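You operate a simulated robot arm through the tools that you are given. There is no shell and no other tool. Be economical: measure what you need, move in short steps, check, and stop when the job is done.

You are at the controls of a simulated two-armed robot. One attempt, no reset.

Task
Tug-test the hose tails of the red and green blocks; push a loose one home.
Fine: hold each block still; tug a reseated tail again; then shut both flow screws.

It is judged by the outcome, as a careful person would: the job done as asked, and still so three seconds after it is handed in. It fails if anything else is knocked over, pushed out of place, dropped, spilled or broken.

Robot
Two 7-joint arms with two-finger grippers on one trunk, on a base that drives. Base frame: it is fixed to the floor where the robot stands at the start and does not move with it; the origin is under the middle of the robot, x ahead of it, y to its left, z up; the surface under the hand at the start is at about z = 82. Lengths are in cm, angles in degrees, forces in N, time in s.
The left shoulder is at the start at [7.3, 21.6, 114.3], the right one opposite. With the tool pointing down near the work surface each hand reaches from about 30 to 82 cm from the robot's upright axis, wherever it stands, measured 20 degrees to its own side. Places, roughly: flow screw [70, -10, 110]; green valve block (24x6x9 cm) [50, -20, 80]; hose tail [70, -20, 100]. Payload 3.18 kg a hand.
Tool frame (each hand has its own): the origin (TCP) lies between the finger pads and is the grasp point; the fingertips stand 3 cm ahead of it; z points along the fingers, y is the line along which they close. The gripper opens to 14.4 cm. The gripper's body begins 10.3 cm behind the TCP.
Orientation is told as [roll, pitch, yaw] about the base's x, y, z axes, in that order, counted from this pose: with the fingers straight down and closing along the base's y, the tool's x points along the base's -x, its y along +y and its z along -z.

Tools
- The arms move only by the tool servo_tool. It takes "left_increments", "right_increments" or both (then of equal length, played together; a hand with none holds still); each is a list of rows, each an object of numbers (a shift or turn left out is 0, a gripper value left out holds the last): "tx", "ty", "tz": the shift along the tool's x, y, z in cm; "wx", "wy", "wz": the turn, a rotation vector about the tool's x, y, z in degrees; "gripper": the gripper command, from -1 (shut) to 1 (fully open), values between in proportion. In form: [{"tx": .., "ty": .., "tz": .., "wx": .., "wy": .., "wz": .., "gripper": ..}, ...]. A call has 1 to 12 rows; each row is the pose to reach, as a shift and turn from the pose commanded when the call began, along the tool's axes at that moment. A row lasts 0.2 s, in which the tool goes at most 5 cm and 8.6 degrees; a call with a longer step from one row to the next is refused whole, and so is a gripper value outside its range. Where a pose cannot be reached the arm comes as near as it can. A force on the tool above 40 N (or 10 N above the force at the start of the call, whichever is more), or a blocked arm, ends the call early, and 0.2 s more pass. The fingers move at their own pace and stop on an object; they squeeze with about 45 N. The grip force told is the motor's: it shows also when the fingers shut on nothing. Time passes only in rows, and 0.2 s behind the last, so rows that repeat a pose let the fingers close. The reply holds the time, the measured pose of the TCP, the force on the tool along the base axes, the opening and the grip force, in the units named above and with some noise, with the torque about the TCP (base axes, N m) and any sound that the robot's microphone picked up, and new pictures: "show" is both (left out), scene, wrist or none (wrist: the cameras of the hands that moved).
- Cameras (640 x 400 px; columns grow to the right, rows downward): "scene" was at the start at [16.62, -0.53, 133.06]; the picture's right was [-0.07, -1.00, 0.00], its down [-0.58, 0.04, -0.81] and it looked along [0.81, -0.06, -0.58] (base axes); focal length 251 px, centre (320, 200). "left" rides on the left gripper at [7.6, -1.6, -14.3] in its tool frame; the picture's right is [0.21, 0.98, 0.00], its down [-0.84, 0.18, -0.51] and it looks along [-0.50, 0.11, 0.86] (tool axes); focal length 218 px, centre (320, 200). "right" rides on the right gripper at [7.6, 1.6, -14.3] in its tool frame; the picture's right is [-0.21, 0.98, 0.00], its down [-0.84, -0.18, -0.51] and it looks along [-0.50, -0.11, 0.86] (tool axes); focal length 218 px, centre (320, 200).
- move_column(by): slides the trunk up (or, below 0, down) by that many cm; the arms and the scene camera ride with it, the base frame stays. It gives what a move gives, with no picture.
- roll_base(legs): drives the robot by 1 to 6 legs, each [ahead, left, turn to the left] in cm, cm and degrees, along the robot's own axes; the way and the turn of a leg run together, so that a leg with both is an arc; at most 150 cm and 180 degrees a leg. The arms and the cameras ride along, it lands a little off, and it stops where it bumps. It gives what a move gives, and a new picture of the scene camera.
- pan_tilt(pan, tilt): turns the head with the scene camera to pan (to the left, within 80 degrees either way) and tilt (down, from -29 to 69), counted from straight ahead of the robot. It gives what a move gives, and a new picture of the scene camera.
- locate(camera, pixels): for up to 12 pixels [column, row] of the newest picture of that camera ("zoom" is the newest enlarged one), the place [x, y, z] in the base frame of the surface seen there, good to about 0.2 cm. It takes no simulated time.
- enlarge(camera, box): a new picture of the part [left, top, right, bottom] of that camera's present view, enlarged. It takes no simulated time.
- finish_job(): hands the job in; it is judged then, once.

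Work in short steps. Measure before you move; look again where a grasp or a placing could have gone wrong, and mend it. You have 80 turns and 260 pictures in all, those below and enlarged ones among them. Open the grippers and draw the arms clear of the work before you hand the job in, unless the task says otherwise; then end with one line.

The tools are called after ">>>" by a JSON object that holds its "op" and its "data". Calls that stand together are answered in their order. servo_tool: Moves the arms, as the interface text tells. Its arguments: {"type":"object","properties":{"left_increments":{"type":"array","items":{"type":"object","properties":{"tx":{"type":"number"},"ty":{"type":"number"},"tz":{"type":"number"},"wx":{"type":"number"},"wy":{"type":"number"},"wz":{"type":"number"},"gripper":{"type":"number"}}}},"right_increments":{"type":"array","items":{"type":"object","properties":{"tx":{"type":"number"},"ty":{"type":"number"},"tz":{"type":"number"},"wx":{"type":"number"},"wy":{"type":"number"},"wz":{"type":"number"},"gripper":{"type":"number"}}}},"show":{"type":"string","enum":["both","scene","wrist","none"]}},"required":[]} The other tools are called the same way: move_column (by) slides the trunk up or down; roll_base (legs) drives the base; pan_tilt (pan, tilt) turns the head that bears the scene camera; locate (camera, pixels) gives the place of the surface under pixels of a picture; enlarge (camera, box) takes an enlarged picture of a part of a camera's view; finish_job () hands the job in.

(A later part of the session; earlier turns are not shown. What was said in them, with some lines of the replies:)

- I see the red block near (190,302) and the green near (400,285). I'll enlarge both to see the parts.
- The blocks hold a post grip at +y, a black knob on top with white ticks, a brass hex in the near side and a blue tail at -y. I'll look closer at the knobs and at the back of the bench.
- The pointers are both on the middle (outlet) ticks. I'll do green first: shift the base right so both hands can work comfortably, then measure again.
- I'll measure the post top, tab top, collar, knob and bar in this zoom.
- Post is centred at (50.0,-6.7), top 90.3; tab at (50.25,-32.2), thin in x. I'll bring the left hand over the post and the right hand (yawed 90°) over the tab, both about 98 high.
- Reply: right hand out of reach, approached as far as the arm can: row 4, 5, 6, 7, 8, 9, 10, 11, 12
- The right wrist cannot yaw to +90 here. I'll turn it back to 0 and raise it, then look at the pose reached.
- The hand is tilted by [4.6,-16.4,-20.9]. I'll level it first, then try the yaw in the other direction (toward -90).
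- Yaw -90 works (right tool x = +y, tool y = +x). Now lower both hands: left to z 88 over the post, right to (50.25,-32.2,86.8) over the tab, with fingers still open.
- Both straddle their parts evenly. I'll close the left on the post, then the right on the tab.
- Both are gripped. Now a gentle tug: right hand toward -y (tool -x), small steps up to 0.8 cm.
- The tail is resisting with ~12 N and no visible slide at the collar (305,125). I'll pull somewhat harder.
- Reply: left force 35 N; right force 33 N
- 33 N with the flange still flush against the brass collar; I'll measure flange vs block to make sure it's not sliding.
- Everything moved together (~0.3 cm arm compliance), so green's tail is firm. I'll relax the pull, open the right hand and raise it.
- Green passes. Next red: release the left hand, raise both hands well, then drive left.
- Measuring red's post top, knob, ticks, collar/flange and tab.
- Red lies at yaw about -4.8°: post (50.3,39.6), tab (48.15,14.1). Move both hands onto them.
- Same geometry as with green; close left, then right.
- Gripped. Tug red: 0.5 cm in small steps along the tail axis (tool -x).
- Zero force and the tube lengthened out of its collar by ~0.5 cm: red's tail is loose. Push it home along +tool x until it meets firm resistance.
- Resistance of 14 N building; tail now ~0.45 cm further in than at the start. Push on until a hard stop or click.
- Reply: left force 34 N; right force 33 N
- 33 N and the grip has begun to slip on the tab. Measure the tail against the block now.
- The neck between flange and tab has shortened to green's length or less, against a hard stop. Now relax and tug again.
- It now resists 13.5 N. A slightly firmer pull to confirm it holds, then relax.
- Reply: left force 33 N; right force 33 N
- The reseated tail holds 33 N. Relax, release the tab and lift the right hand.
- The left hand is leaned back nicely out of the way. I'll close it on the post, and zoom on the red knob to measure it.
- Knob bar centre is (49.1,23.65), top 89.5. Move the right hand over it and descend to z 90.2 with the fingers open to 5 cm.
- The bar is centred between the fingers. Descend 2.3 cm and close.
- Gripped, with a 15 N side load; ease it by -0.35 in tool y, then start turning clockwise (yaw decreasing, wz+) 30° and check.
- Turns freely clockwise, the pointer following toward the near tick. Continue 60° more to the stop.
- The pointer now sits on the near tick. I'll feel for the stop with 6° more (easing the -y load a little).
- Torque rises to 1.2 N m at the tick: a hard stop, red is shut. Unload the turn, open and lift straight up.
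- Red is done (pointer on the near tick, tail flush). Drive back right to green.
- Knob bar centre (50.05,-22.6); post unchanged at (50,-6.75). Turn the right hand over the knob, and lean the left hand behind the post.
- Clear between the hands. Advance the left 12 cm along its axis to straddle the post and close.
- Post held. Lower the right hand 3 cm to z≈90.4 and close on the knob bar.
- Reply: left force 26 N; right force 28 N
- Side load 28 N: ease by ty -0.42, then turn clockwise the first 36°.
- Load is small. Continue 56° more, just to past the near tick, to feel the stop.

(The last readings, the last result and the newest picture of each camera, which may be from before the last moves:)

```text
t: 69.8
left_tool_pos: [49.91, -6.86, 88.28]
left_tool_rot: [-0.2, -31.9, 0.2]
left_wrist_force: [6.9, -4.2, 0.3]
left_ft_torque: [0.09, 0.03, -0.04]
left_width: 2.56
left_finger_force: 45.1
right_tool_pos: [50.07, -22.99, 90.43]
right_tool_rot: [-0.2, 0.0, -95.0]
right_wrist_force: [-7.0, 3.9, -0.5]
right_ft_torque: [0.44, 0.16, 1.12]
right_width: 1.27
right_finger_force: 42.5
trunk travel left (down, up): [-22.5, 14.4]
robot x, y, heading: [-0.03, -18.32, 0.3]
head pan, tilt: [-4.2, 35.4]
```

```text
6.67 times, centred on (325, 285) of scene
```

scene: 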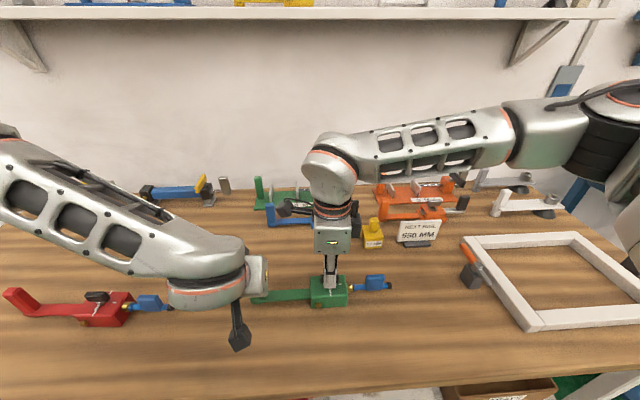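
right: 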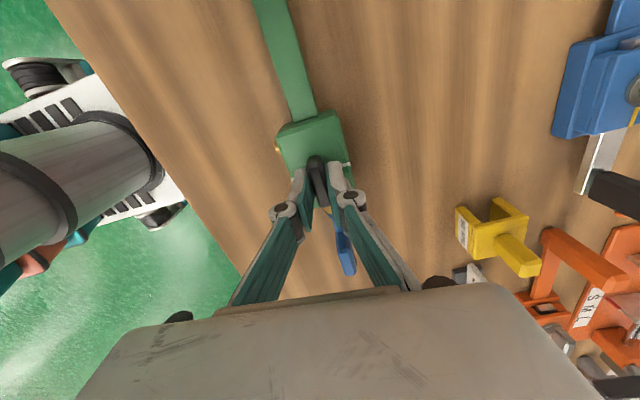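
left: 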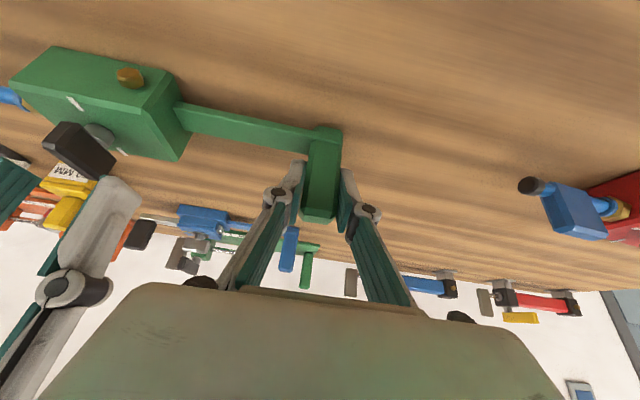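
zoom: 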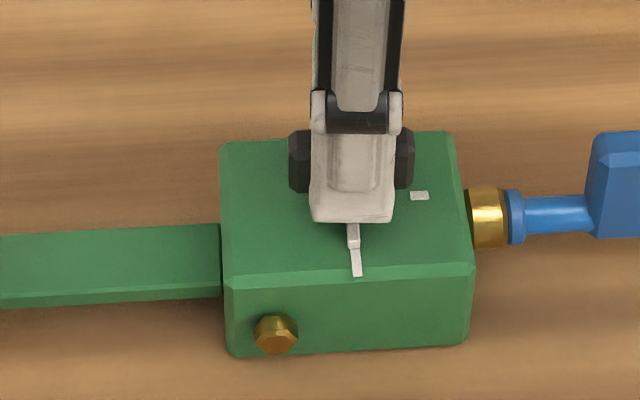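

Stop reached (1.1 N m) with the pointer on the near tick. Unload, open and lift the right hand, then release the left and draw it back.

>>> {"op": "servo_tool", "data": {"right_increments": [{"wz": -3}, {"wz": -5}, {"wz": -5, "gripper": -0.5}, {"wz": -5}, {"wz": -5}, {"wz": -5, "tz": -3}, {"wz": -5, "tz": -7}, {"wz": -5, "tz": -11}, {"wz": -5, "tz": -14}], "show": "none"}}

>>> {"op": "servo_tool", "data": {"left_increments": [{"gripper": 0}, {}, {}, {"tz": -3}, {"tz": -7}, {"tz": -11}, {"tz": -15}, {"tz": -18}, {"tz": -18}]}}

>>> {"op": "enlarge", "data": {"camera": "scene", "box": [230, 240, 390, 340]}}

>>> {"op": "enlarge", "data": {"camera": "scene", "box": [0, 260, 190, 340]}}

```text
t: 71.8
left_tool_pos: [49.95, -6.93, 88.21]
left_tool_rot: [-0.2, -32.1, 0.2]
left_wrist_force: [-0.8, 2.2, -0.1]
left_ft_torque: [-0.22, 0.25, -0.26]
left_width: 2.57
left_finger_force: 45.1
right_tool_pos: [50.05, -23.03, 104.48]
right_tool_rot: [-0.1, -0.1, -90.1]
right_wrist_force: [-0.3, -0.9, 0.7]
right_ft_torque: [0.02, -0.03, -0.01]
right_width: 3.61
right_finger_force: 0.1
trunk travel left (down, up): [-22.5, 14.4]
robot x, y, heading: [0.09, -18.02, 0.3]
head pan, tilt: [-4.2, 35.4]
```

```text
t: 73.8
left_tool_pos: [40.28, -6.8, 103.5]
left_tool_rot: [-0.1, -32.0, 0.2]
left_wrist_force: [0.7, 0.4, -0.4]
left_ft_torque: [0.01, -0.02, -0.02]
left_width: 7.23
left_finger_force: 0.0
right_tool_pos: [50.18, -22.87, 104.37]
right_tool_rot: [0.0, 0.0, -89.9]
right_wrist_force: [0.0, -0.6, -0.3]
right_ft_torque: [-0.04, 0.02, -0.03]
right_width: 3.62
right_finger_force: 0.0
trunk travel left (down, up): [-22.5, 14.4]
robot x, y, heading: [-0.35, -18.24, 0.0]
head pan, tilt: [-4.2, 35.4]
```

scene: 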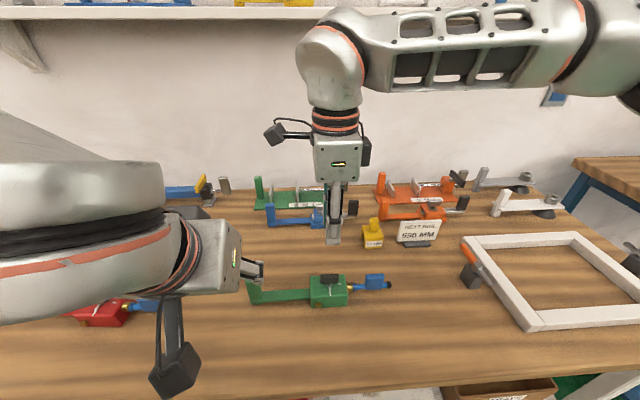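
left: 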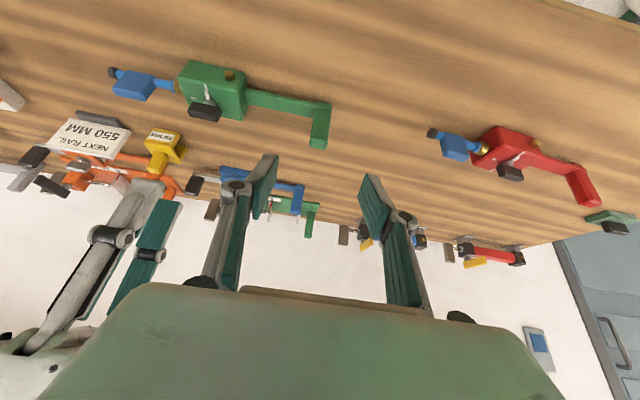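

```text
4.00 times, centred on (310, 290) of scene
```

zoom: 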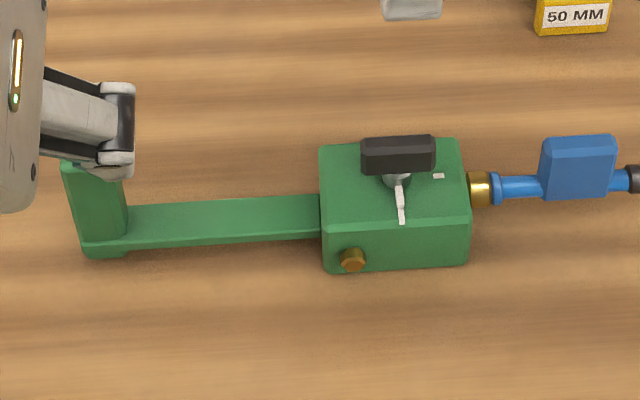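

```text
3.37 times, centred on (95, 300) of scene
```

zoom: 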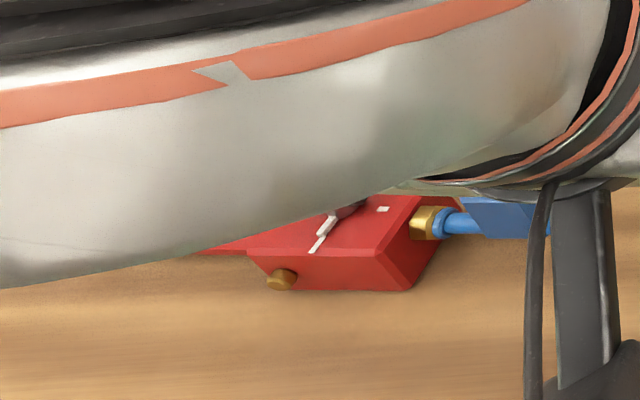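

Both pointers sit on the shut ticks, both tails are flush. Open the grippers and raise the hands clear.

>>> {"op": "servo_tool", "data": {"left_increments": [{"gripper": 0.5}, {"tz": -2}, {"tz": -4}, {"tz": -4}], "right_increments": [{"gripper": 0.5, "tz": -2}, {"tz": -4}, {"tz": -6}, {"tz": -6}], "show": "scene"}}

```text
t: 74.8
left_tool_pos: [38.16, -6.92, 106.96]
left_tool_rot: [-0.1, -32.0, 0.2]
left_wrist_force: [-0.3, 0.9, -0.1]
left_ft_torque: [-0.01, 0.02, -0.01]
left_width: 10.81
left_finger_force: 0.1
right_tool_pos: [50.0, -23.09, 110.56]
right_tool_rot: [0.0, 0.0, -90.1]
right_wrist_force: [-0.2, -0.4, -0.1]
right_ft_torque: [-0.01, -0.02, 0.01]
right_width: 10.78
right_finger_force: 0.1
trunk travel left (down, up): [-22.5, 14.4]
robot x, y, heading: [0.12, -17.93, 0.3]
head pan, tilt: [-4.2, 35.4]
```

scene: 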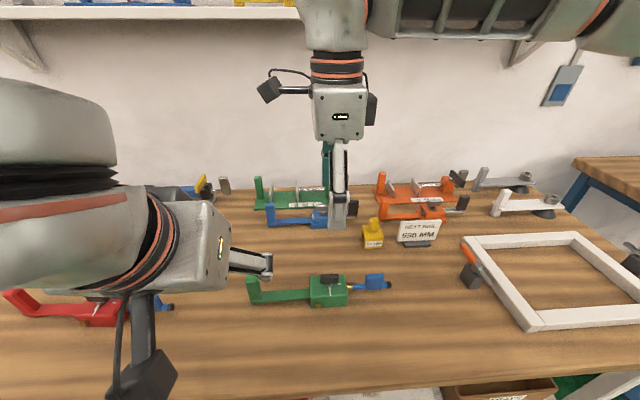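

All is clear and in place; handing in.

>>> {"op": "finish_job", "data": {}}

```text
The job is handed in.
```

The green tail held a 33 N tug. The red tail was loose, so I pushed it home and tugged it again, and it then held 33 N. Each block was held by its post for the tugs and the screw turns, and both flow screws are turned clockwise to their stops.
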